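You operate a simulated robot arm through the tools that you are given. There is no shell and no other tool. Be economical: measure what you need, move in short steps, check, and stop when the job is done.

The job below is to be done with a simulated two-armed robot. You get a single attempt, and the scene is never put back.

TASK
Seal the green cup and serve it on the pick-up mat.
Fine: one press of the sealer lever, held down one to three seconds; the slide ends pushed in; the sealer may stay on for the next cup. Set down upright: what you pick out.

It is judged by the outcome, as a careful person would: the job done as asked, and still so three seconds after it is handed in. It fails if anything else is knocked over, pushed out of place, dropped, spilled or broken. Lids that push on must go on centred and level and be pressed home; caps that screw on are set level and turned clockwise until they are tight.

THE ROBOT
Two 7-joint arms with two-finger parallel grippers on one trunk, on a base that drives. Base frame: it is fixed to the floor where the robot stands at the start and does not move with it; the origin is under the middle of the robot, x ahead of it, y to its left, z up; the surface under the hand at the start is at about z = 0.8. Units: m, rad, N and s.
The left shoulder is at the start at [0.06, 0.143, 0.926], the right one opposite. With the tool pointing down near the work surface each hand reaches from about 0.32 to 0.74 m from the robot's upright axis, wherever it stands, measured 20 degrees to its own side. Places, roughly: cup slide [0.6, 0, 0.8]; film knob [0.7, 0.2, 0.9]; heat dial [0.6, 0.2, 0.9]; pick-up mat [0.5, -0.4, 0.8]; seat of the cup slide [0.6, 0, 0.8]. Payload 1.57 kg a hand.
The TCP of each hand is the grasp point between the finger pads, 0.03 m short of the fingertips. In the tool frame z runs along the fingers and y along their closing line. Largest opening 0.11 m; finger width 0.024, thickness 0.012; the body of the gripper, 0.048 by 0.112 m, starts 0.078 m behind the TCP.
Orientation is that of the tool frame in the base frame, as a unit quaternion [x, y, z, w]. With the fingers straight down and closing along the base's y, the tool's x points along the base's -x, its y along +y and its z along -z.

THE INTERFACE
- The arms move only by the tool servo_tool. It takes "left_plan", "right_plan" or both (then of equal length, played together; a hand with none holds still); each is a list that holds one entry, the list of rows, each a list of 7 numbers: the shift along the tool's x, y, z in m, then the turn, a rotation vector about the tool's x, y, z in rad, then the opening in per cent of the stroke, from 0 (shut) to 100 (fully open). In form: [[[x, y, z, ax, ay, az, jaw], ...]]. A call has 1 to 10 rows; each row is the pose to reach, as a shift and turn from the pose commanded when the call began, along the tool's axes at that moment. Each row takes 0.2 s and may step no farther than 0.05 m and 0.15 rad from the row before; otherwise, or with a gripper value out of range, the whole call is refused. A pose out of reach is approached as far as the arm can. The call stops where the force on the tool passes 90 N (or 10 N more than at its start, if that is more) or the arm is blocked; 0.2 s more then pass. The fingers move at their own pace (about 0.045 m/s each) and stop on an object; they squeeze with about 38 N. The grip force told is the motor's: it shows also when the fingers shut on nothing. Time passes only in rows, and 0.2 s behind the last, so rows that repeat a pose let the fingers close. The reply holds the time, the measured pose of the TCP, the force on the tool along the base axes, the opening and the grip force, in the units named above and with some noise, with the torque about the TCP (base axes, N m) and any sound that the robot's microphone picked up.
- Cameras (640 x 400 px; columns grow to the right, rows downward): "scene" is now at [0.0409, -0.0262, 1.534]; the picture's right is [-0.33, -0.94, 0.00], its down [-0.73, 0.26, -0.63] and it looks along [0.59, -0.21, -0.78] (base axes); focal length 284 px, centre (320, 200). "left" rides on the left gripper at [0.07, -0.016, -0.141] in its tool frame; the picture's right is [0.23, 0.97, 0.00], its down [-0.86, 0.20, -0.48] and it looks along [-0.47, 0.11, 0.88] (tool axes); focal length 222 px, centre (320, 200). "right" rides on the right gripper at [0.07, 0.016, -0.141] in its tool frame; the picture's right is [-0.23, 0.97, 0.00], its down [-0.86, -0.20, -0.48] and it looks along [-0.47, -0.11, 0.88] (tool axes); focal length 222 px, centre (320, 200). There is no depth. A picture from a camera that has moved, and an enlarged one, comes with that camera's place and axes in the base frame and with its lens.
- camera(camera): a new picture of that camera. It takes no simulated time.
- lift_body(by): slides the trunk up (or, below 0, down) by that many m; the arms and the scene camera ride with it, the base frame stays. It gives what a move gives, with no picture.
- drive_base(legs): drives the robot by 1 to 6 legs, each [ahead, left, turn to the left] in m, m and rad, along the robot's own axes; the way and the turn of a leg run together, so that a leg with both is an arc; at most 1.5 m and 3.142 rad a leg. The arms and the cameras ride along, it lands a little off, and it stops where it bumps. It gives what a move gives.
- turn_head(pan, tilt): turns the head with the scene camera to pan (to the left, within 1.501 rad either way) and tilt (down, from -0.506 to 1.204), counted from straight ahead of the robot. It gives what a move gives.
- inspect(camera, box): a new picture of the part [left, top, right, bottom] of that camera's present view, enlarged. It takes no simulated time.
- close_job(): hands the job in; it is judged then, once.

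Work in short steps. Places have to be worked out from the pictures, the camera data and where the tool is seen: move nearer, look again, correct. Check each grasp and each placing, and mend what went wrong. You have 120 turns and 92 pictures in all, those below and enlarged ones among them. Open the grippers and draw the arms clear of the work before you hand the job in, unless the task says otherwise; then end with one line.

The tools are called after "Request:" as a command line: name --argument value ..., lists and objects as JSON in quotes. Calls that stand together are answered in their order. servo_tool: Moves the arms, as the interface text tells. Its arguments: {"type":"object","properties":{"left_plan":{"type":"array"},"right_plan":{"type":"array"}},"required":[]} The other tools are called the same way: lift_body (by) slides the trunk up or down; drive_base (legs) drives the base; turn_head (pan, tilt) turns the head that bears the scene camera; camera (camera) takes a picture; inspect (camera, box) takes an enlarged picture of a part of a camera's view; close_job () hands the job in.

At the start:

```text
time_s: 0.0
left_ee_pos: [0.389, -0.0352, 0.9998]
left_ee_rot: [0.0, 1.0, 0.001, 0.0]
left_contact_force: [-0.2, -0.7, 0.6]
left_moment: [0.01, -0.02, 0.0]
left_gripper_width: 0.1102
left_finger_force: 0.0
right_ee_pos: [0.3655, -0.504, 0.9987]
right_ee_rot: [-0.001, 1.0, 0.001, 0.001]
right_contact_force: [-0.5, 0.1, 0.1]
right_moment: [0.02, -0.01, 0.01]
right_gripper_width: 0.11
right_finger_force: 0.1
trunk travel left (down, up): [-0.525, 0.065]
robot x, y, heading: [-0.0014, -0.0007, 0.002]
head pan, tilt: [-0.34, 0.89]
```

scene: 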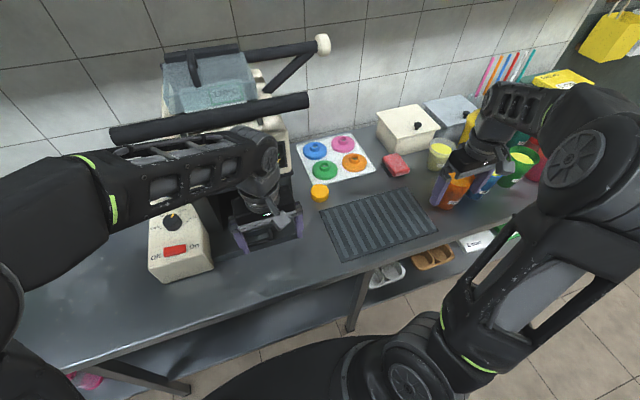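
right: 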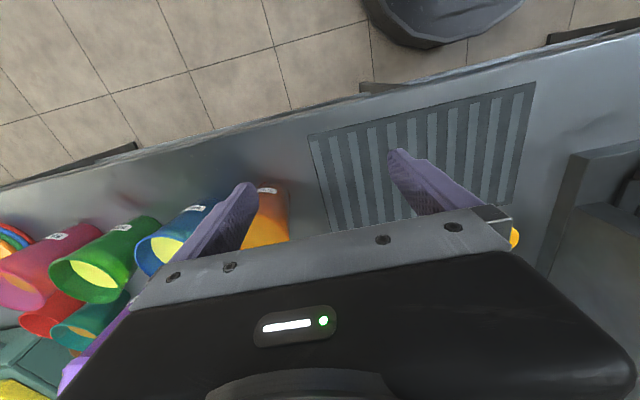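
left: 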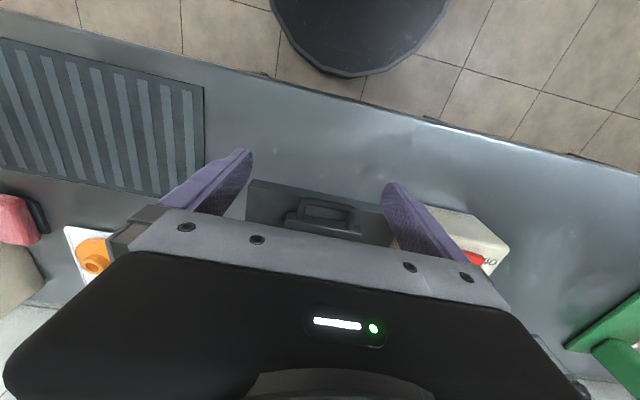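

I'll look first at the whole scene from different head angles: the sealer on the left and the cups on the right.

Request:
turn_head --pan -0.9 --tilt 0.7

Request:
camera --camera "scene"

Request:
turn_head --pan 0.2 --tilt 0.7

Request:
camera --camera "scene"

```text
time_s: 1.0
left_ee_pos: [0.3883, -0.0357, 1.0005]
left_ee_rot: [0.001, 1.0, 0.0, 0.0]
left_contact_force: [0.1, -1.0, 0.3]
left_moment: [0.01, 0.0, 0.0]
left_gripper_width: 0.1096
left_finger_force: 0.1
right_ee_pos: [0.3642, -0.5029, 0.9994]
right_ee_rot: [0.0, 1.0, -0.001, 0.0]
right_contact_force: [-0.4, 0.1, -0.5]
right_moment: [-0.01, 0.02, 0.02]
right_gripper_width: 0.1099
right_finger_force: 0.1
trunk travel left (down, up): [-0.525, 0.065]
robot x, y, heading: [-0.0018, -0.0001, -0.003]
head pan, tilt: [-0.901, 0.7]
```

```text
88 pictures are left
camera scene: at [0.022, -0.0672, 1.5492], right [-0.78, -0.62, 0.0], down [-0.4, 0.5, -0.76], along [0.48, -0.6, -0.64], focal length 284 px, centre (320, 200)
```

scene: 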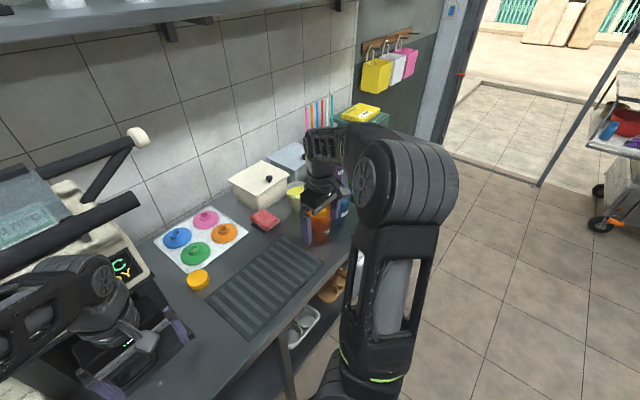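

```text
time_s: 2.3
left_ee_pos: [0.3896, -0.037, 1.0]
left_ee_rot: [0.001, 1.0, 0.0, 0.0]
left_contact_force: [0.2, -0.1, 0.6]
left_moment: [-0.04, -0.04, 0.02]
left_gripper_width: 0.11
left_finger_force: 0.0
right_ee_pos: [0.3661, -0.504, 1.0005]
right_ee_rot: [0.0, 1.0, -0.001, 0.0]
right_contact_force: [-0.1, -1.1, -0.2]
right_moment: [0.02, -0.08, 0.05]
right_gripper_width: 0.1102
right_finger_force: 0.1
trunk travel left (down, up): [-0.525, 0.065]
robot x, y, heading: [0.0003, -0.0001, -0.001]
head pan, tilt: [0.201, 0.7]
```

```text
87 pictures are left
camera scene: at [0.0525, 0.0162, 1.5493], right [0.2, -0.98, 0.0], down [-0.63, -0.13, -0.76], along [0.75, 0.15, -0.64], focal length 284 px, centre (320, 200)
```

scene: 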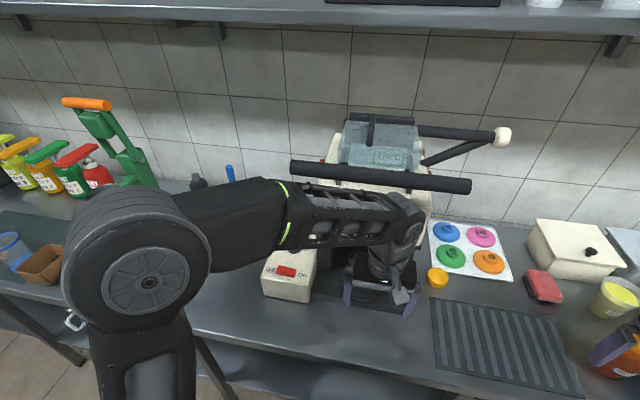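

The left arm hides the sealer and the right arm hides the cups. I'll move both hands aside in short steps (left to the left/back, right inward/back).

Request:
servo_tool --left_plan '[[[0.02, 0.04, 0, 0, 0, 0, 100], [0.04, 0.08, 0, 0, 0, 0, 100], [0.05, 0.12, 0, 0, 0, 0, 100], [0.05, 0.16, 0, 0, 0, 0, 100], [0.05, 0.2, 0, 0, 0, 0, 100], [0.05, 0.24, 0, 0, 0, 0, 100]]]' --right_plan '[[[0, 0.04, -0.02, 0, 0, 0, 100], [0, 0.08, -0.04, 0, 0, 0, 100], [0, 0.12, -0.06, 0, 0, 0, 100], [0, 0.16, -0.08, 0, 0, 0, 100], [0, 0.2, -0.1, 0, 0, 0, 100], [0, 0.23, -0.1, 0, 0, 0, 100]]]'

Request:
camera --camera "scene"

Request:
turn_head --pan -0.8 --tilt 0.7

Request:
camera --camera "scene"

Request:
camera --camera "left"

Request:
camera --camera "right"

```text
time_s: 3.7
left_ee_pos: [0.3395, 0.2057, 0.9999]
left_ee_rot: [0.0, 1.0, 0.0, 0.0]
left_contact_force: [0.0, 0.8, 0.5]
left_moment: [-0.03, -0.01, -0.03]
left_gripper_width: 0.1098
left_finger_force: 0.1
right_ee_pos: [0.363, -0.273, 1.0989]
right_ee_rot: [0.0, 1.0, 0.001, 0.0]
right_contact_force: [-0.7, 1.0, 0.2]
right_moment: [-0.04, -0.03, -0.03]
right_gripper_width: 0.11
right_finger_force: 0.1
trunk travel left (down, up): [-0.525, 0.065]
robot x, y, heading: [-0.0013, -0.0007, 0.0]
head pan, tilt: [0.201, 0.7]
```

```text
86 pictures are left
camera scene: at [0.0524, 0.0171, 1.5492], right [0.2, -0.98, 0.0], down [-0.63, -0.13, -0.76], along [0.75, 0.15, -0.64], focal length 284 px, centre (320, 200)
```

scene: 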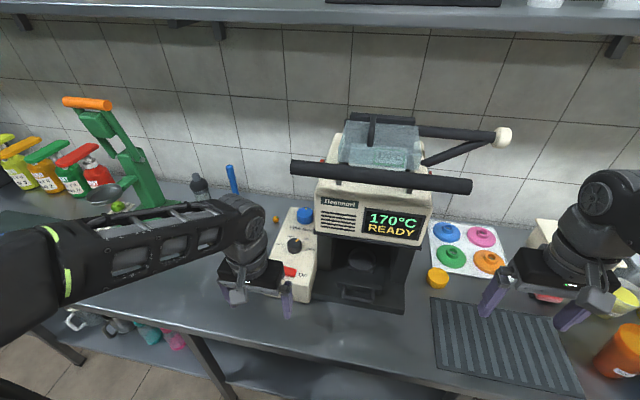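

```text
time_s: 5.0
left_ee_pos: [0.3392, 0.2045, 0.9997]
left_ee_rot: [0.0, 1.0, 0.0, 0.0]
left_contact_force: [-0.1, 0.8, 0.8]
left_moment: [0.01, -0.03, -0.01]
left_gripper_width: 0.1099
left_finger_force: 0.0
right_ee_pos: [0.3629, -0.2745, 1.0983]
right_ee_rot: [0.0, 1.0, 0.001, 0.0]
right_contact_force: [0.3, -0.1, 0.0]
right_moment: [-0.05, 0.01, 0.02]
right_gripper_width: 0.1102
right_finger_force: 0.0
trunk travel left (down, up): [-0.525, 0.065]
robot x, y, heading: [-0.0029, -0.0008, -0.0]
head pan, tilt: [-0.799, 0.7]
```

```text
85 pictures are left
camera scene: at [0.0284, -0.0615, 1.5493], right [-0.72, -0.7, 0.0], down [-0.45, 0.46, -0.76], along [0.53, -0.55, -0.64], focal length 284 px, centre (320, 200)
```

scene: 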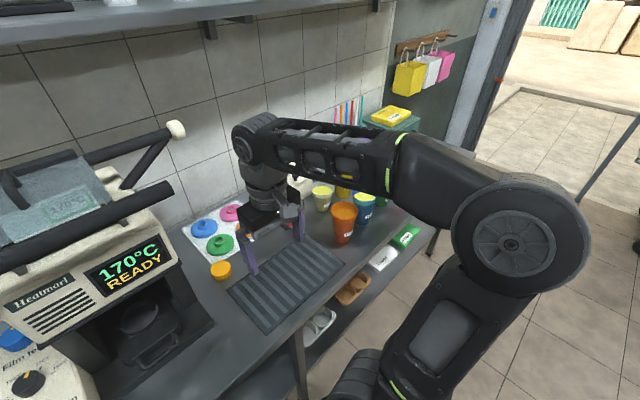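

```text
84 pictures are left
camera left: at [0.2688, 0.1879, 1.1406], right [-0.23, 0.97, 0.0], down [0.86, 0.2, 0.48], along [0.47, 0.11, -0.88], focal length 222 px, centre (320, 200)
```

left: 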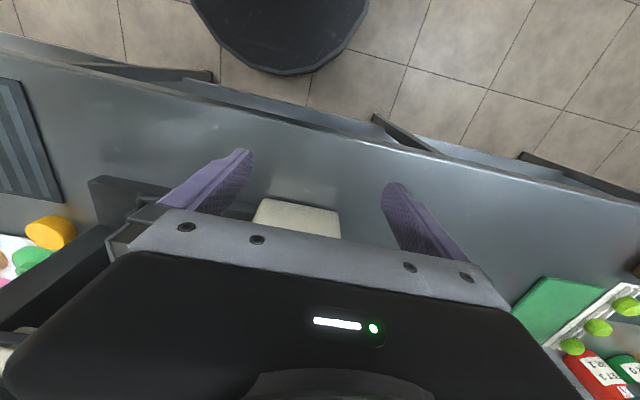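

```text
83 pictures are left
camera right: at [0.2925, -0.2591, 1.2404], right [0.23, 0.97, 0.0], down [0.86, -0.2, 0.48], along [0.47, -0.11, -0.88], focal length 222 px, centre (320, 200)
```

right: 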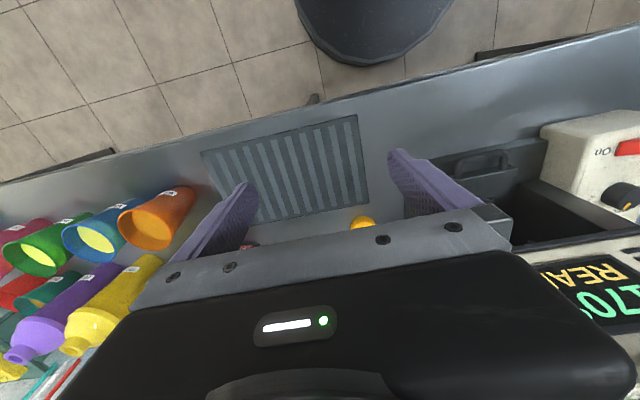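

The sealer display reads 170 °C READY. I'll zoom in on the sealer's panel, knobs and film, and on the cups.

Request:
turn_head --pan 0.15 --tilt 0.6

Request:
inspect --camera "scene" --box '[240, 120, 520, 330]'

Request:
servo_tool --right_plan '[[[0.0, 0.0, -0.05, 0, 0, 0, 100], [0.0, 0.03, -0.08, 0, 0, 0, 100], [0.0, 0.06, -0.08, 0, 0, 0, 100]]]'

Request:
turn_head --pan -1.0 --tilt 0.75

Request:
camera --camera "scene"

```text
time_s: 6.2
left_ee_pos: [0.3397, 0.204, 0.9996]
left_ee_rot: [0.0, 1.0, 0.001, 0.0]
left_contact_force: [0.1, 0.4, 0.7]
left_moment: [-0.01, -0.01, -0.01]
left_gripper_width: 0.1098
left_finger_force: 0.1
right_ee_pos: [0.3627, -0.2745, 1.0991]
right_ee_rot: [0.0, 1.0, -0.001, 0.0]
right_contact_force: [-0.2, 0.1, -0.6]
right_moment: [0.01, 0.01, 0.0]
right_gripper_width: 0.11
right_finger_force: 0.0
trunk travel left (down, up): [-0.525, 0.065]
robot x, y, heading: [-0.0028, -0.002, -0.001]
head pan, tilt: [0.15, 0.6]
```

```text
1.90 times, centred on (380, 225) of scene
camera zoom: at [0.0566, 0.0125, 1.5579], right [0.15, -0.99, 0.0], down [-0.56, -0.08, -0.82], along [0.82, 0.12, -0.57], focal length 542 px, centre (206, 152)
```

zoom: 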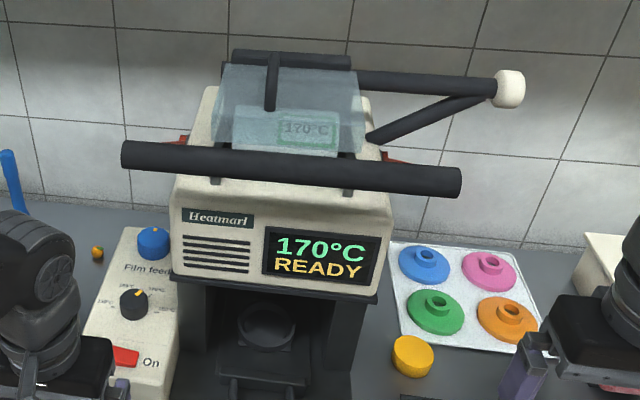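

```text
time_s: 7.0
left_ee_pos: [0.341, 0.2069, 0.9988]
left_ee_rot: [0.0, 1.0, -0.001, 0.0]
left_contact_force: [0.2, 0.7, 0.1]
left_moment: [-0.09, 0.01, -0.01]
left_gripper_width: 0.1098
left_finger_force: 0.2
right_ee_pos: [0.3917, -0.2099, 1.1266]
right_ee_rot: [0.001, 1.0, -0.002, 0.003]
right_contact_force: [-0.5, 1.2, 1.0]
right_moment: [-0.19, -0.01, 0.0]
right_gripper_width: 0.1098
right_finger_force: 0.0
right hand out of reach, approached as far as the arm can: row 1, 2, 3
trunk travel left (down, up): [-0.525, 0.065]
robot x, y, heading: [-0.0034, -0.0009, -0.003]
head pan, tilt: [0.15, 0.6]
```

```text
time_s: 8.4
left_ee_pos: [0.3394, 0.2035, 0.9991]
left_ee_rot: [0.0, 1.0, 0.0, 0.0]
left_contact_force: [-0.5, -0.8, 0.2]
left_moment: [0.01, -0.02, 0.02]
left_gripper_width: 0.1101
left_finger_force: 0.0
right_ee_pos: [0.3907, -0.2124, 1.1269]
right_ee_rot: [0.001, 1.0, -0.001, 0.002]
right_contact_force: [-0.2, 0.2, 0.3]
right_moment: [-0.02, -0.02, -0.03]
right_gripper_width: 0.1099
right_finger_force: 0.1
trunk travel left (down, up): [-0.525, 0.065]
robot x, y, heading: [-0.001, 0.0016, 0.001]
head pan, tilt: [-1.0, 0.75]
```

```text
81 pictures are left
camera scene: at [0.014, -0.0703, 1.545], right [-0.84, -0.54, 0.0], down [-0.37, 0.57, -0.73], along [0.4, -0.62, -0.68], focal length 284 px, centre (320, 200)
```

scene: 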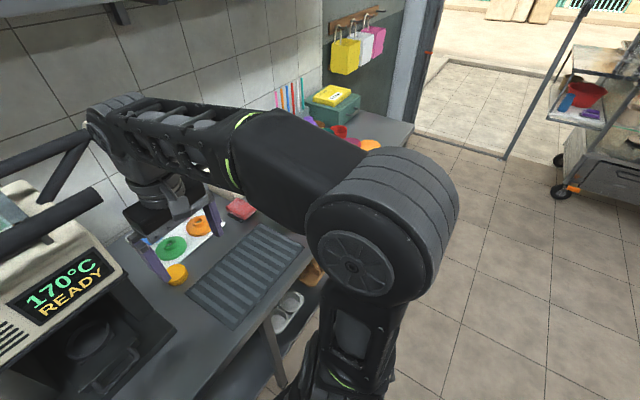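

The film label (170 °C) matches the display (170 °C READY). The cups are beyond reach, so I'll drive right 0.4 m and look again at them.

Request:
drive_base --legs '[[0, -0.4, 0]]'

Request:
turn_head --pan -0.55 --tilt 0.8

Request:
camera --camera "scene"

Request:
camera --camera "right"

```text
time_s: 10.9
left_ee_pos: [0.3386, -0.1947, 0.9989]
left_ee_rot: [0.0, 1.0, 0.0, 0.0]
left_contact_force: [0.4, -0.5, -0.5]
left_moment: [0.04, -0.02, -0.02]
left_gripper_width: 0.1099
left_finger_force: 0.0
right_ee_pos: [0.3926, -0.6114, 1.1254]
right_ee_rot: [0.0, 1.0, -0.001, 0.002]
right_contact_force: [0.1, 0.6, -0.1]
right_moment: [0.0, 0.0, 0.05]
right_gripper_width: 0.1102
right_finger_force: 0.1
trunk travel left (down, up): [-0.525, 0.065]
robot x, y, heading: [-0.0004, -0.3963, -0.0]
head pan, tilt: [-1.0, 0.75]
```

```text
time_s: 11.8
left_ee_pos: [0.3406, -0.1943, 0.999]
left_ee_rot: [0.0, 1.0, 0.0, -0.001]
left_contact_force: [0.0, -0.2, -0.5]
left_moment: [0.03, 0.0, 0.02]
left_gripper_width: 0.1098
left_finger_force: 0.0
right_ee_pos: [0.3924, -0.6099, 1.1273]
right_ee_rot: [0.0, 1.0, -0.001, 0.001]
right_contact_force: [-0.7, 0.4, 0.6]
right_moment: [-0.03, 0.03, -0.01]
right_gripper_width: 0.1099
right_finger_force: 0.0
trunk travel left (down, up): [-0.525, 0.065]
robot x, y, heading: [-0.0002, -0.401, 0.002]
head pan, tilt: [-0.55, 0.799]
```

```text
80 pictures are left
camera scene: at [0.0381, -0.442, 1.541], right [-0.52, -0.85, 0.0], down [-0.61, 0.37, -0.7], along [0.59, -0.36, -0.72], focal length 284 px, centre (320, 200)
```

scene: 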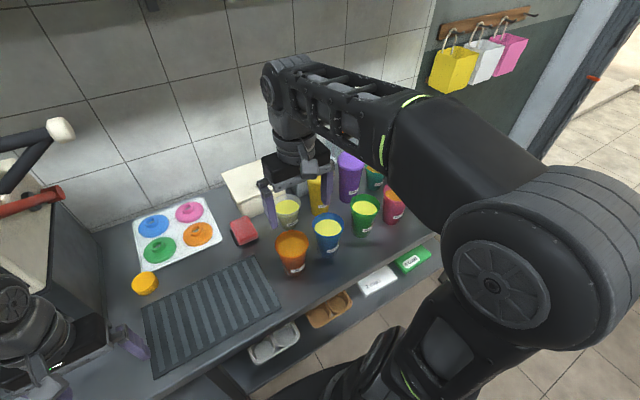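

```text
79 pictures are left
camera right: at [0.321, -0.5952, 1.268], right [0.23, 0.97, 0.0], down [0.85, -0.2, 0.48], along [0.47, -0.11, -0.88], focal length 222 px, centre (320, 200)
```

right: 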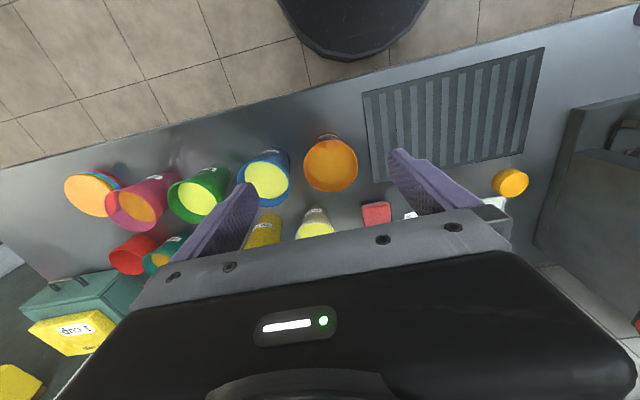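

Green cup is near (0.46,-0.85), rim about z 0.91, with neighbours ~0.115 m either side. First I want the slide open; a base at y≈-0.3 should let the left hand reach the sealer and the right hand both cup and slide. Drive there and look at the slide.

Request:
drive_base --legs '[[0, 0.1, 0]]'

Request:
turn_head --pan 0.35 --tilt 0.7

Request:
servo_tool --left_plan '[[[0.0, 0.04, 0, 0, 0, 0, 100], [0.0, 0.08, 0, 0, 0, 0, 100], [0, 0.1, 0, 0, 0, 0, 100]]]'

Request:
camera --camera "scene"

Request:
camera --camera "left"

```text
time_s: 12.9
left_ee_pos: [0.3405, -0.0924, 0.9985]
left_ee_rot: [0.0, 1.0, -0.001, 0.001]
left_contact_force: [-0.2, 0.7, -0.9]
left_moment: [-0.02, 0.02, -0.04]
left_gripper_width: 0.1098
left_finger_force: 0.1
right_ee_pos: [0.3931, -0.5078, 1.127]
right_ee_rot: [0.001, 1.0, -0.002, 0.001]
right_contact_force: [0.0, 0.6, 0.4]
right_moment: [-0.05, 0.0, 0.02]
right_gripper_width: 0.1098
right_finger_force: 0.0
trunk travel left (down, up): [-0.525, 0.065]
robot x, y, heading: [-0.0019, -0.301, 0.003]
head pan, tilt: [-0.55, 0.799]
```

```text
time_s: 14.1
left_ee_pos: [0.3403, -0.0931, 0.9985]
left_ee_rot: [-0.001, 1.0, 0.0, 0.0]
left_contact_force: [-0.6, 0.5, -0.3]
left_moment: [0.01, -0.02, 0.0]
left_gripper_width: 0.11
left_finger_force: 0.0
right_ee_pos: [0.3924, -0.509, 1.1273]
right_ee_rot: [0.0, 1.0, -0.001, 0.001]
right_contact_force: [0.1, -0.3, 0.0]
right_moment: [0.0, -0.03, 0.02]
right_gripper_width: 0.1101
right_finger_force: 0.1
trunk travel left (down, up): [-0.525, 0.065]
robot x, y, heading: [-0.0018, -0.2968, 0.007]
head pan, tilt: [0.351, 0.7]
```

```text
time_s: 14.9
left_ee_pos: [0.3396, 0.0074, 0.9995]
left_ee_rot: [-0.001, 1.0, -0.001, 0.0]
left_contact_force: [-0.2, -0.2, 0.2]
left_moment: [0.03, 0.03, 0.0]
left_gripper_width: 0.1097
left_finger_force: 0.0
right_ee_pos: [0.3926, -0.5093, 1.1263]
right_ee_rot: [0.0, 1.0, -0.001, 0.002]
right_contact_force: [0.4, 0.4, -0.7]
right_moment: [0.0, 0.02, -0.01]
right_gripper_width: 0.1097
right_finger_force: 0.0
trunk travel left (down, up): [-0.525, 0.065]
robot x, y, heading: [-0.0004, -0.2963, 0.001]
head pan, tilt: [0.351, 0.7]
```

```text
78 pictures are left
camera scene: at [0.049, -0.2691, 1.5493], right [0.34, -0.94, 0.0], down [-0.6, -0.22, -0.76], along [0.72, 0.26, -0.64], focal length 284 px, centre (320, 200)
```

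scene: 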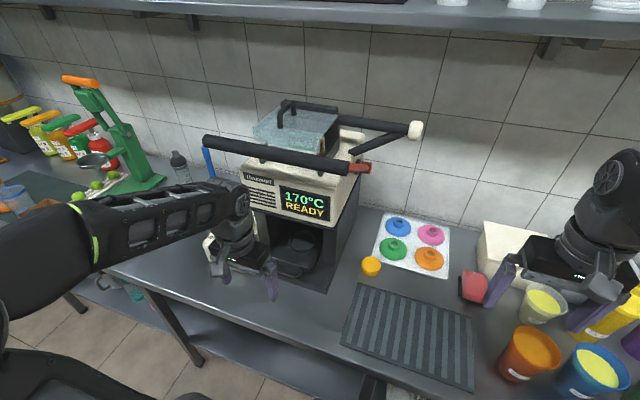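

```text
77 pictures are left
camera left: at [0.2683, -0.0085, 1.1397], right [-0.23, 0.97, 0.0], down [0.85, 0.2, 0.48], along [0.47, 0.11, -0.88], focal length 222 px, centre (320, 200)
```

left: 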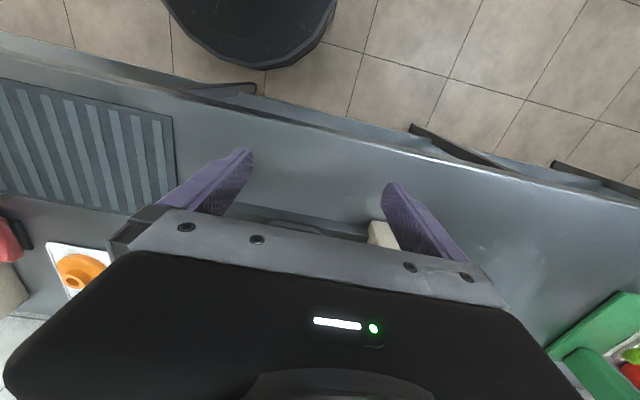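

The left hand blocks the slide opening; I'll shift it left and zoom in on the slide and film.

Request:
servo_tool --left_plan '[[[0.0, 0.05, 0, 0, 0, 0, 100], [0.0, 0.1, 0, 0, 0, 0, 100], [0, 0.15, 0, 0, 0, 0, 100], [0, 0.2, 0, 0, 0, 0, 100]]]'

Request:
inspect --camera "scene" --box '[190, 180, 390, 305]'

Request:
inspect --camera "scene" --box '[190, 80, 430, 230]'

```text
time_s: 15.9
left_ee_pos: [0.3385, 0.2076, 1.0003]
left_ee_rot: [0.0, 1.0, -0.001, -0.001]
left_contact_force: [0.4, -0.3, 0.5]
left_moment: [0.01, 0.05, 0.0]
left_gripper_width: 0.1099
left_finger_force: 0.1
right_ee_pos: [0.393, -0.5084, 1.1266]
right_ee_rot: [0.0, 1.0, -0.001, 0.002]
right_contact_force: [0.4, 0.7, -0.3]
right_moment: [-0.01, 0.02, -0.05]
right_gripper_width: 0.1098
right_finger_force: 0.0
trunk travel left (down, up): [-0.525, 0.065]
robot x, y, heading: [0.0003, -0.2968, 0.004]
head pan, tilt: [0.351, 0.7]
```

```text
3.20 times, centred on (290, 242) of scene
camera zoom: at [0.0496, -0.2684, 1.5492], right [0.34, -0.94, 0.0], down [-0.6, -0.22, -0.76], along [0.72, 0.26, -0.64], focal length 910 px, centre (416, 64)
```

zoom: 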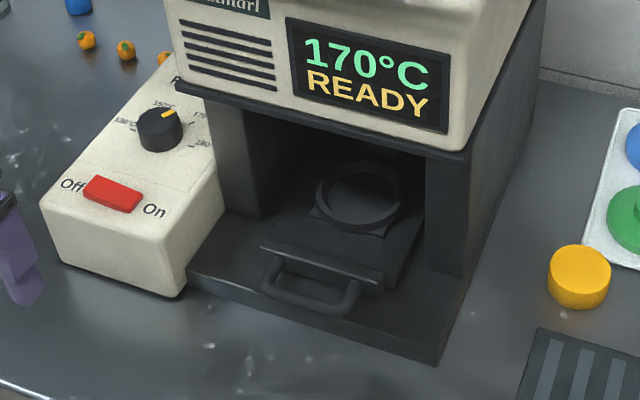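

```text
2.67 times, centred on (310, 155) of scene
camera zoom: at [0.0496, -0.2684, 1.5492], right [0.34, -0.94, 0.0], down [-0.6, -0.22, -0.76], along [0.72, 0.26, -0.64], focal length 758 px, centre (347, 320)
```

zoom: 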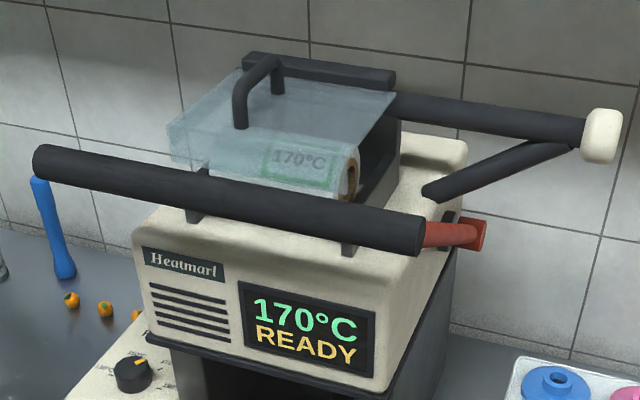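

I need to understand the lever mechanism (front bar with red arms vs. the white-knobbed lever). I'll view from the right by driving right 0.4 m.

Request:
drive_base --legs '[[0, -0.4, 0]]'

Request:
turn_head --pan 0.75 --tilt 0.45

Request:
camera --camera "scene"

Request:
inspect --camera "scene" --box '[230, 100, 470, 250]'

Request:
camera --camera "right"

```text
time_s: 18.4
left_ee_pos: [0.3373, -0.1938, 1.0018]
left_ee_rot: [-0.003, 1.0, 0.0, 0.0]
left_contact_force: [0.0, 0.1, -0.5]
left_moment: [-0.02, 0.0, -0.02]
left_gripper_width: 0.1099
left_finger_force: 0.1
right_ee_pos: [0.3931, -0.9094, 1.1279]
right_ee_rot: [-0.003, 1.0, -0.002, 0.003]
right_contact_force: [0.0, 0.2, 0.0]
right_moment: [0.03, 0.02, -0.02]
right_gripper_width: 0.1096
right_finger_force: 0.2
trunk travel left (down, up): [-0.525, 0.065]
robot x, y, heading: [0.0026, -0.7014, 0.008]
head pan, tilt: [0.351, 0.7]
```

```text
time_s: 19.3
left_ee_pos: [0.3366, -0.1921, 1.0009]
left_ee_rot: [-0.003, 1.0, -0.001, 0.0]
left_contact_force: [0.3, -0.8, 1.1]
left_moment: [0.0, 0.0, -0.03]
left_gripper_width: 0.1099
left_finger_force: 0.0
right_ee_pos: [0.3954, -0.9088, 1.1265]
right_ee_rot: [-0.003, 1.0, -0.002, 0.003]
right_contact_force: [0.4, -0.2, -0.4]
right_moment: [-0.03, 0.02, 0.01]
right_gripper_width: 0.1098
right_finger_force: 0.0
trunk travel left (down, up): [-0.525, 0.065]
robot x, y, heading: [0.002, -0.6969, 0.004]
head pan, tilt: [0.75, 0.45]
```

```text
74 pictures are left
camera scene: at [0.0375, -0.6366, 1.5714], right [0.69, -0.73, 0.0], down [-0.32, -0.3, -0.9], along [0.66, 0.62, -0.44], focal length 284 px, centre (320, 200)
```

scene: 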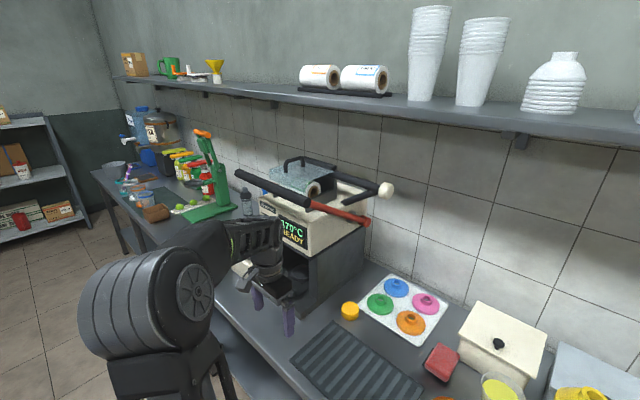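

```text
2.67 times, centred on (350, 175) of scene
camera zoom: at [0.0375, -0.6366, 1.5714], right [0.69, -0.73, 0.0], down [-0.32, -0.3, -0.9], along [0.66, 0.62, -0.44], focal length 758 px, centre (240, 267)
```

zoom: 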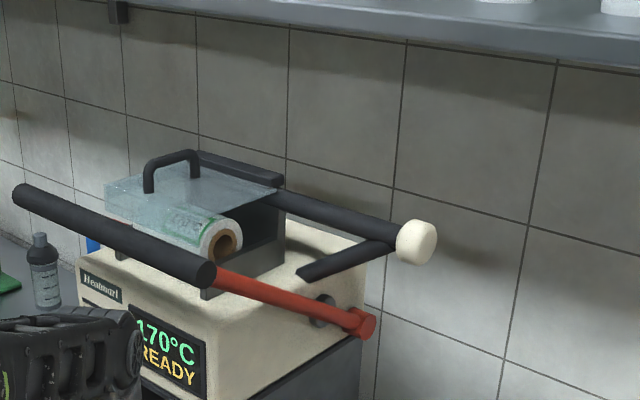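

```text
72 pictures are left
camera right: at [0.3232, -0.8931, 1.268], right [0.22, 0.97, 0.0], down [0.85, -0.19, 0.48], along [0.47, -0.11, -0.88], focal length 222 px, centre (320, 200)
```

right: 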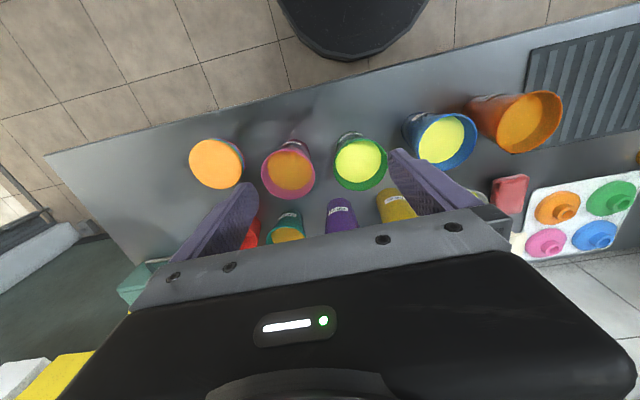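

Now clear: the lever is the black front bar (about x 0.49, z 1.247, y −0.165…0.155) on red arms pivoting near (0.78, z 1.08). Green cup rim is at ≈(0.46,−0.855), dia ≈0.09. I go back to y≈−0.3 and yaw the left hand 90° to grip the slide handle across its crossbar.

Request:
drive_base --legs '[[0, 0.4, 0]]'

Request:
servo_tool --left_plan '[[[0, -0.02, 0, 0, 0, -0.15, 100], [0, -0.04, 0, 0, 0, -0.3, 100], [0, -0.06, 0, 0, 0, -0.45, 100], [0, -0.08, 0, 0, 0, -0.6, 100], [0, -0.1, 0, 0, 0, -0.75, 100], [0, -0.12, 0, 0, 0, -0.9, 100], [0, -0.14, 0, 0, 0, -1.05, 100], [0, -0.16, 0, 0, 0, -1.2, 100], [0, -0.18, 0, 0, 0, -1.35, 100], [0, -0.2, 0, 0, 0, -1.5, 100]]]'

Request:
turn_head --pan 0.45 --tilt 0.75

Request:
camera --camera "scene"

Request:
camera --camera "left"

```text
time_s: 21.8
left_ee_pos: [0.3322, 0.2119, 1.0001]
left_ee_rot: [-0.004, 1.0, 0.001, 0.0]
left_contact_force: [0.1, 0.8, -0.6]
left_moment: [0.0, -0.03, 0.03]
left_gripper_width: 0.1101
left_finger_force: 0.0
right_ee_pos: [0.392, -0.503, 1.1267]
right_ee_rot: [-0.003, 1.0, -0.001, 0.001]
right_contact_force: [-0.5, 0.5, -0.3]
right_moment: [-0.04, 0.02, -0.01]
right_gripper_width: 0.11
right_finger_force: 0.0
trunk travel left (down, up): [-0.525, 0.065]
robot x, y, heading: [-0.0015, -0.2991, 0.01]
head pan, tilt: [0.75, 0.45]
```

```text
time_s: 24.0
left_ee_pos: [0.3344, 0.0114, 1.0016]
left_ee_rot: [-0.685, 0.728, 0.0, 0.001]
left_contact_force: [0.0, -1.0, -0.3]
left_moment: [0.02, 0.01, -0.02]
left_gripper_width: 0.1101
left_finger_force: 0.1
right_ee_pos: [0.3927, -0.5045, 1.1261]
right_ee_rot: [-0.004, 1.0, -0.001, 0.003]
right_contact_force: [-0.2, -0.1, 0.7]
right_moment: [-0.01, -0.02, -0.02]
right_gripper_width: 0.1102
right_finger_force: 0.0
trunk travel left (down, up): [-0.525, 0.065]
robot x, y, heading: [0.0001, -0.2957, 0.015]
head pan, tilt: [0.75, 0.45]
```

```text
time_s: 24.8
left_ee_pos: [0.3356, 0.0121, 1.0026]
left_ee_rot: [-0.684, 0.73, 0.0, 0.0]
left_contact_force: [0.8, 0.2, -0.7]
left_moment: [-0.01, 0.0, 0.0]
left_gripper_width: 0.1099
left_finger_force: 0.0
right_ee_pos: [0.3926, -0.5043, 1.1268]
right_ee_rot: [-0.004, 1.0, -0.001, 0.003]
right_contact_force: [0.3, -0.4, -0.6]
right_moment: [0.0, -0.01, 0.01]
right_gripper_width: 0.1103
right_finger_force: 0.0
trunk travel left (down, up): [-0.525, 0.065]
robot x, y, heading: [-0.0014, -0.2922, 0.008]
head pan, tilt: [0.45, 0.75]
```

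```text
71 pictures are left
camera scene: at [0.0422, -0.26, 1.5451], right [0.44, -0.9, 0.0], down [-0.61, -0.3, -0.73], along [0.66, 0.32, -0.68], focal length 284 px, centre (320, 200)
```

scene: 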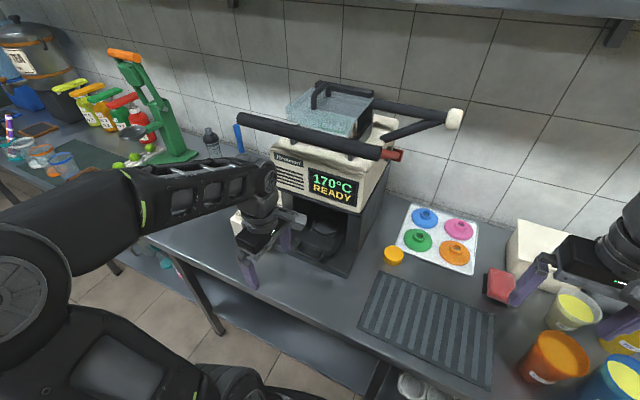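

```text
70 pictures are left
camera left: at [0.3449, -0.0582, 1.1438], right [-0.99, -0.16, 0.0], down [-0.14, 0.87, 0.48], along [-0.08, 0.47, -0.88], focal length 222 px, centre (320, 200)
```

left: 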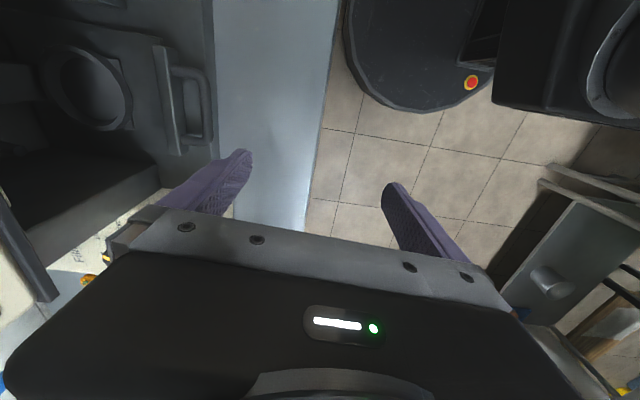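

Handle crossbar judged at x≈0.478, y≈-0.003, z≈0.86; the head's front face is ≈x 0.545. I'll tilt the left hand 0.3 rad forward (body back from the machine), half-close, and hover just in front above the handle.

Request:
servo_tool --left_plan '[[[0.002, -0.03, 0, 0.1, 0, -0.02, 45], [0.004, -0.06, 0.015, 0.2, 0, -0.04, 45], [0.006, -0.09, 0.03, 0.3, 0, -0.06, 45], [0.008, -0.12, 0.04, 0.3, 0, -0.06, 45], [0.008, -0.12, 0.05, 0.3, 0, -0.06, 45]]]'

Request:
camera --camera "left"

Request:
inspect --camera "scene" --box '[220, 160, 400, 280]'

```text
time_s: 26.0
left_ee_pos: [0.4525, -0.0052, 0.951]
left_ee_rot: [-0.699, 0.7, -0.109, 0.102]
left_contact_force: [-0.2, 0.2, -0.1]
left_moment: [0.0, 0.0, -0.01]
left_gripper_width: 0.0495
left_finger_force: 0.1
right_ee_pos: [0.3918, -0.5047, 1.1275]
right_ee_rot: [-0.003, 1.0, -0.001, 0.003]
right_contact_force: [-0.3, 0.7, -0.2]
right_moment: [0.0, -0.01, 0.01]
right_gripper_width: 0.1102
right_finger_force: 0.1
trunk travel left (down, up): [-0.525, 0.065]
robot x, y, heading: [-0.0025, -0.2981, 0.007]
head pan, tilt: [0.45, 0.75]
```

```text
69 pictures are left
camera left: at [0.4247, -0.0733, 1.0911], right [-0.93, -0.23, -0.29], down [-0.33, 0.86, 0.39], along [0.16, 0.46, -0.87], focal length 222 px, centre (320, 200)
```

left: 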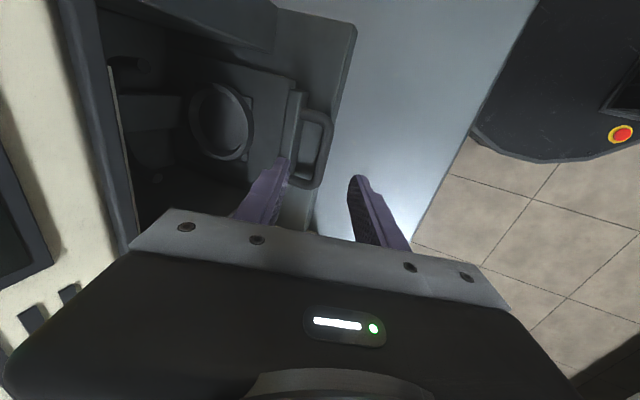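

```text
3.33 times, centred on (310, 220) of scene
camera zoom: at [0.0417, -0.2601, 1.545], right [0.44, -0.9, 0.0], down [-0.61, -0.3, -0.73], along [0.66, 0.32, -0.68], focal length 948 px, centre (353, 133)
```

zoom: 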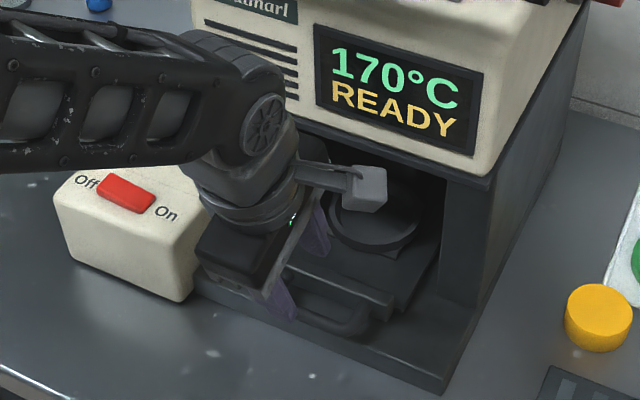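

The handle sits at ≈(0.484,-0.004, 0.85); gap behind it is narrow. I narrow the opening to ~0.037 and slide down along the finger direction, monitoring force.

Request:
servo_tool --left_plan '[[[0, 0.0, 0.0, 0, 0, 0, 34], [0, 0.0, 0.03, 0, 0, 0, 34], [0, 0.001, 0.05, 0, 0, 0, 34], [0, 0.002, 0.068, 0, 0, 0, 34]]]'

Request:
camera --camera "left"

Request:
inspect --camera "scene" --box '[250, 220, 370, 300]'

```text
time_s: 27.0
left_ee_pos: [0.4704, -0.0072, 0.8858]
left_ee_rot: [-0.699, 0.699, -0.109, 0.102]
left_contact_force: [0.4, 0.3, 0.1]
left_moment: [-0.02, 0.0, 0.01]
left_gripper_width: 0.0372
left_finger_force: 0.0
right_ee_pos: [0.3919, -0.5043, 1.1268]
right_ee_rot: [-0.003, 1.0, -0.001, 0.002]
right_contact_force: [0.5, 0.3, 0.6]
right_moment: [-0.01, 0.03, 0.0]
right_gripper_width: 0.1101
right_finger_force: 0.1
trunk travel left (down, up): [-0.525, 0.065]
robot x, y, heading: [0.0012, -0.296, 0.008]
head pan, tilt: [0.45, 0.75]
```

```text
67 pictures are left
camera left: at [0.4429, -0.0745, 1.025], right [-0.93, -0.23, -0.29], down [-0.33, 0.86, 0.39], along [0.16, 0.46, -0.88], focal length 222 px, centre (320, 200)
```

left: 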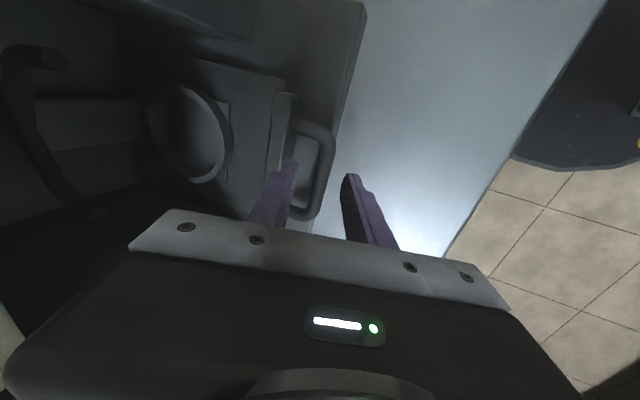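

```text
5.00 times, centred on (310, 260) of scene
camera zoom: at [0.0428, -0.26, 1.545], right [0.44, -0.9, 0.0], down [-0.61, -0.3, -0.73], along [0.66, 0.32, -0.68], focal length 1422 px, centre (370, -100)
```

zoom: 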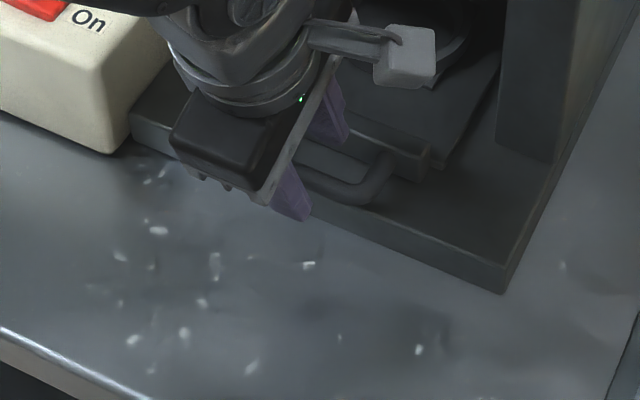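

Fingertips are just above handle height; the gap finger should shift ~4 mm toward the robot. I descend 22 mm straight down with that correction.

Request:
servo_tool --left_plan '[[[0, 0.006, 0.01, 0, 0, 0, 34], [0, 0.0104, 0.0198, 0, 0, 0, 34], [0, 0.0104, 0.0198, 0, 0, 0, 34]]]'

Request:
camera --camera "left"

```text
time_s: 27.8
left_ee_pos: [0.4673, -0.0063, 0.8627]
left_ee_rot: [-0.699, 0.699, -0.109, 0.103]
left_contact_force: [0.5, 0.3, 0.2]
left_moment: [0.02, 0.0, 0.02]
left_gripper_width: 0.0379
left_finger_force: 0.0
right_ee_pos: [0.3919, -0.5038, 1.1271]
right_ee_rot: [-0.003, 1.0, -0.001, 0.003]
right_contact_force: [0.6, 0.5, 1.4]
right_moment: [0.01, 0.03, 0.03]
right_gripper_width: 0.1101
right_finger_force: 0.2
trunk travel left (down, up): [-0.525, 0.065]
robot x, y, heading: [0.0021, -0.2964, 0.01]
head pan, tilt: [0.45, 0.75]
```

```text
65 pictures are left
camera left: at [0.4395, -0.075, 1.0031], right [-0.93, -0.23, -0.29], down [-0.33, 0.86, 0.39], along [0.16, 0.46, -0.88], focal length 222 px, centre (320, 200)
```

left: 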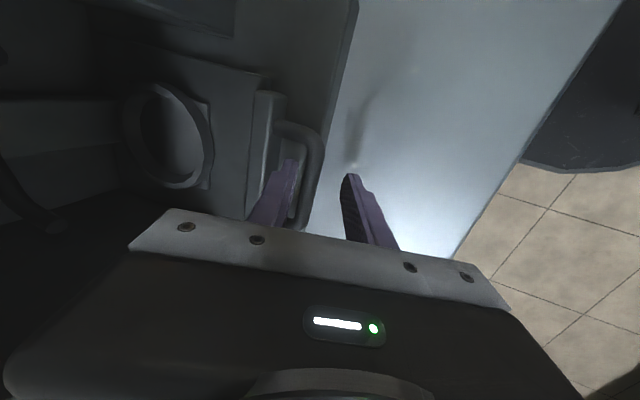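

The gap finger now sits inside the bow with no contact. Lower 6 mm more and close on the crossbar.

Request:
servo_tool --left_plan '[[[0, 0.0018, 0.0057, 0, 0, 0, 34], [0, 0.0018, 0.0057, 0, 0, 0, 0], [0, 0.0018, 0.0057, 0, 0, 0, 0], [0, 0.0018, 0.0057, 0, 0, 0, 0], [0, 0.0018, 0.0057, 0, 0, 0, 0]]]'

```text
time_s: 29.0
left_ee_pos: [0.4682, -0.0052, 0.8577]
left_ee_rot: [0.699, -0.699, 0.109, -0.102]
left_contact_force: [0.3, -0.2, 8.7]
left_moment: [-0.25, -0.06, 0.73]
left_gripper_width: 0.0128
left_finger_force: 29.8
right_ee_pos: [0.3929, -0.5047, 1.1278]
right_ee_rot: [-0.003, 1.0, -0.001, 0.003]
right_contact_force: [0.0, -0.4, -0.7]
right_moment: [0.01, -0.02, -0.03]
right_gripper_width: 0.1099
right_finger_force: 0.1
trunk travel left (down, up): [-0.525, 0.065]
robot x, y, heading: [-0.0, -0.2989, 0.011]
head pan, tilt: [0.45, 0.75]
```

Gripped (12.8 mm wide crossbar). Pull the slide straight out 0.08 m and see.

Request:
servo_tool --left_plan '[[[0, 0.0143, -0.0045, 0, 0, 0, 0], [0, 0.0287, -0.009, 0, 0, 0, 0], [0, 0.043, -0.0135, 0, 0, 0, 0], [0, 0.0573, -0.018, 0, 0, 0, 0], [0, 0.0764, -0.024, 0, 0, 0, 0]]]'

Request:
camera --camera "scene"

```text
time_s: 30.2
left_ee_pos: [0.3854, -0.0064, 0.8576]
left_ee_rot: [-0.699, 0.7, -0.107, 0.101]
left_contact_force: [-1.0, -13.0, -11.2]
left_moment: [-0.44, 0.1, 0.67]
left_gripper_width: 0.0131
left_finger_force: 29.9
right_ee_pos: [0.3922, -0.5038, 1.1255]
right_ee_rot: [-0.003, 1.0, 0.0, 0.002]
right_contact_force: [-0.8, 0.2, 0.5]
right_moment: [-0.04, -0.01, -0.01]
right_gripper_width: 0.11
right_finger_force: 0.0
trunk travel left (down, up): [-0.525, 0.065]
robot x, y, heading: [-0.0009, -0.2961, 0.011]
head pan, tilt: [0.45, 0.75]
```

```text
64 pictures are left
camera scene: at [0.0421, -0.2611, 1.5448], right [0.44, -0.9, 0.0], down [-0.61, -0.3, -0.73], along [0.66, 0.32, -0.68], focal length 284 px, centre (320, 200)
```

scene: 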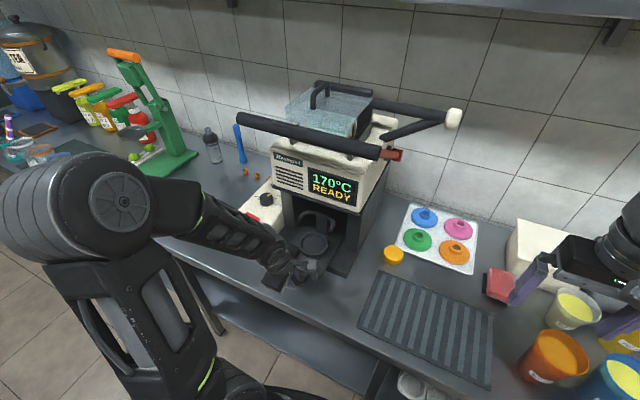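

The slide has come out 0.08; the ring is still under the head's front edge. Pull on until it stops or 0.09 more.

Request:
servo_tool --left_plan '[[[0, 0.0143, -0.0045, 0, 0, 0, 0], [0, 0.0287, -0.009, 0, 0, 0, 0], [0, 0.043, -0.0135, 0, 0, 0, 0], [0, 0.0573, -0.018, 0, 0, 0, 0], [0, 0.0716, -0.0225, 0, 0, 0, 0], [0, 0.086, -0.027, 0, 0, 0, 0]]]'

Request:
camera --camera "scene"

```text
time_s: 31.6
left_ee_pos: [0.3513, 0.0192, 0.8633]
left_ee_rot: [-0.696, 0.702, -0.108, 0.101]
left_contact_force: [1.1, -34.7, -4.3]
left_moment: [-0.89, 0.03, -0.02]
left_gripper_width: 0.0134
left_finger_force: 30.1
left hand out of reach, approached as far as the arm can: row 2, 3, 4, 5, 6
right_ee_pos: [0.3921, -0.5081, 1.1267]
right_ee_rot: [-0.003, 1.0, 0.0, 0.002]
right_contact_force: [-0.4, -0.7, 1.7]
right_moment: [0.01, -0.02, -0.03]
right_gripper_width: 0.1098
right_finger_force: 0.2
trunk travel left (down, up): [-0.525, 0.065]
robot x, y, heading: [-0.0025, -0.2945, 0.01]
head pan, tilt: [0.45, 0.75]
```

```text
63 pictures are left
camera scene: at [0.0426, -0.2644, 1.5451], right [0.44, -0.9, 0.0], down [-0.61, -0.3, -0.73], along [0.66, 0.33, -0.68], focal length 284 px, centre (320, 200)
```

scene: 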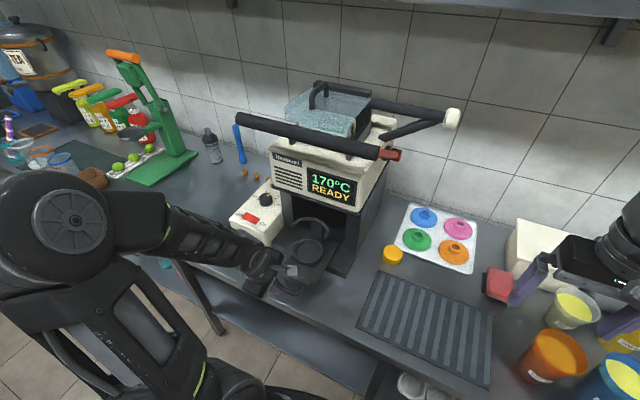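

The arm reached its inner limit and is loading the handle sideways. I'll relax back along the pull line, open, and lift off; then back the base up and regrip.

Request:
servo_tool --left_plan '[[[0, -0.03, 0.0095, 0, 0, 0, 0], [0, -0.052, 0.0163, 0, 0, 0, 0]]]'

```text
time_s: 32.2
left_ee_pos: [0.4083, 0.0193, 0.8628]
left_ee_rot: [-0.697, 0.701, -0.108, 0.103]
left_contact_force: [1.2, -35.2, -2.8]
left_moment: [-0.43, -0.01, 0.02]
left_gripper_width: 0.0135
left_finger_force: 30.4
right_ee_pos: [0.392, -0.5081, 1.1257]
right_ee_rot: [-0.003, 1.0, 0.0, 0.001]
right_contact_force: [-0.1, -0.1, -1.0]
right_moment: [0.0, -0.01, -0.02]
right_gripper_width: 0.11
right_finger_force: 0.0
trunk travel left (down, up): [-0.525, 0.065]
robot x, y, heading: [-0.0002, -0.2932, 0.007]
head pan, tilt: [0.45, 0.75]
```

The commanded pose is now offset +y 25 mm; correct that, then open and lift away from the handle.

Request:
servo_tool --left_plan '[[[0.012, 0, 0, 0, 0, 0, 0], [0.022, 0, 0, 0, 0, 0, 0], [0.022, 0, 0, 0, 0, 0, 36], [0.022, 0, 0, 0, 0, 0, 36], [0.022, 0, 0, 0, 0, 0, 36]]]'

Request:
camera --camera "left"

```text
time_s: 33.4
left_ee_pos: [0.4056, -0.0007, 0.8641]
left_ee_rot: [-0.698, 0.7, -0.109, 0.102]
left_contact_force: [-0.3, -0.4, -0.3]
left_moment: [-0.02, 0.0, -0.02]
left_gripper_width: 0.0394
left_finger_force: 0.1
right_ee_pos: [0.3929, -0.5043, 1.1264]
right_ee_rot: [-0.003, 1.0, 0.0, 0.003]
right_contact_force: [0.4, 0.5, -0.9]
right_moment: [-0.03, 0.01, -0.01]
right_gripper_width: 0.1103
right_finger_force: 0.1
trunk travel left (down, up): [-0.525, 0.065]
robot x, y, heading: [0.0012, -0.2946, 0.004]
head pan, tilt: [0.45, 0.75]
```

```text
62 pictures are left
camera left: at [0.3801, -0.0679, 1.0039], right [-0.93, -0.23, -0.29], down [-0.33, 0.86, 0.39], along [0.16, 0.46, -0.88], focal length 222 px, centre (320, 200)
```

left: 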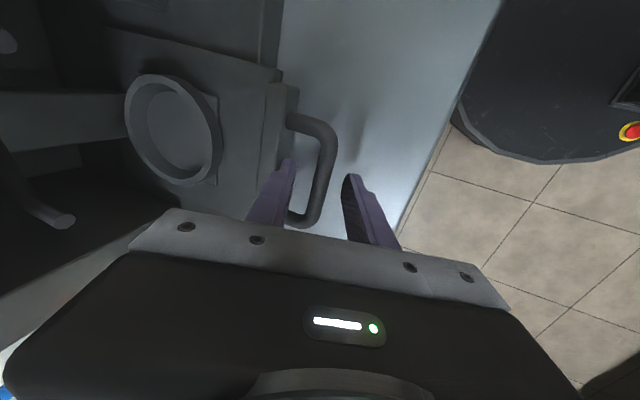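

Handle free; the slide is ~6 cm out. Lift the hand clear, drive the base back 0.12 m, then re-approach the handle.

Request:
servo_tool --left_plan '[[[0, -0.014, -0.045, 0, 0, 0, 36], [0, -0.028, -0.09, 0, 0, 0, 36]]]'

Request:
drive_base --legs '[[-0.12, 0, 0]]'

Request:
servo_tool --left_plan '[[[0, -0.03, 0.01, 0, 0, 0, 36], [0, -0.06, 0.02, 0, 0, 0, 36], [0, -0.09, 0.03, 0, 0, 0, 36], [0, -0.117, 0.037, 0, 0, 0, 36]]]'

Request:
camera --camera "left"

```text
time_s: 34.0
left_ee_pos: [0.4062, -0.0005, 0.9573]
left_ee_rot: [-0.698, 0.701, -0.108, 0.102]
left_contact_force: [0.1, 0.2, -0.2]
left_moment: [-0.03, 0.02, -0.03]
left_gripper_width: 0.0395
left_finger_force: 0.0
right_ee_pos: [0.3925, -0.5049, 1.1272]
right_ee_rot: [-0.003, 1.0, -0.001, 0.003]
right_contact_force: [0.3, 0.0, 0.2]
right_moment: [0.01, 0.06, 0.02]
right_gripper_width: 0.1103
right_finger_force: 0.2
trunk travel left (down, up): [-0.525, 0.065]
robot x, y, heading: [-0.0, -0.2934, 0.002]
head pan, tilt: [0.45, 0.75]
```

```text
time_s: 35.2
left_ee_pos: [0.2881, -0.0017, 0.9583]
left_ee_rot: [-0.698, 0.7, -0.11, 0.103]
left_contact_force: [-0.4, 0.6, -0.1]
left_moment: [-0.05, -0.02, 0.03]
left_gripper_width: 0.0397
left_finger_force: 0.2
right_ee_pos: [0.2743, -0.5059, 1.1275]
right_ee_rot: [-0.004, 1.0, 0.0, 0.003]
right_contact_force: [-1.2, -0.2, -0.5]
right_moment: [0.01, -0.03, 0.01]
right_gripper_width: 0.1102
right_finger_force: 0.0
trunk travel left (down, up): [-0.525, 0.065]
robot x, y, heading: [-0.1196, -0.2985, 0.012]
head pan, tilt: [0.45, 0.75]
```

```text
time_s: 36.2
left_ee_pos: [0.4121, -0.0015, 0.9576]
left_ee_rot: [-0.698, 0.7, -0.108, 0.102]
left_contact_force: [-0.3, -0.8, -1.4]
left_moment: [0.0, -0.02, 0.0]
left_gripper_width: 0.0398
left_finger_force: 0.1
right_ee_pos: [0.2764, -0.5056, 1.1259]
right_ee_rot: [-0.005, 1.0, -0.001, 0.001]
right_contact_force: [0.4, -0.2, 0.5]
right_moment: [-0.04, 0.01, -0.02]
right_gripper_width: 0.1101
right_finger_force: 0.1
trunk travel left (down, up): [-0.525, 0.065]
robot x, y, heading: [-0.1201, -0.2951, 0.011]
head pan, tilt: [0.45, 0.75]
```

```text
61 pictures are left
camera left: at [0.3845, -0.0699, 1.0989], right [-0.93, -0.23, -0.29], down [-0.33, 0.86, 0.39], along [0.16, 0.46, -0.88], focal length 222 px, centre (320, 200)
```

left: 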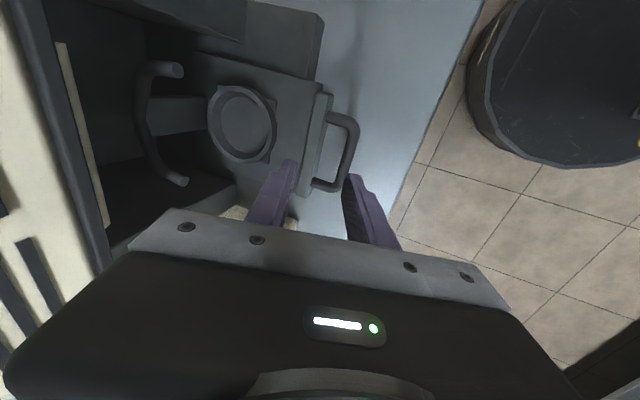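

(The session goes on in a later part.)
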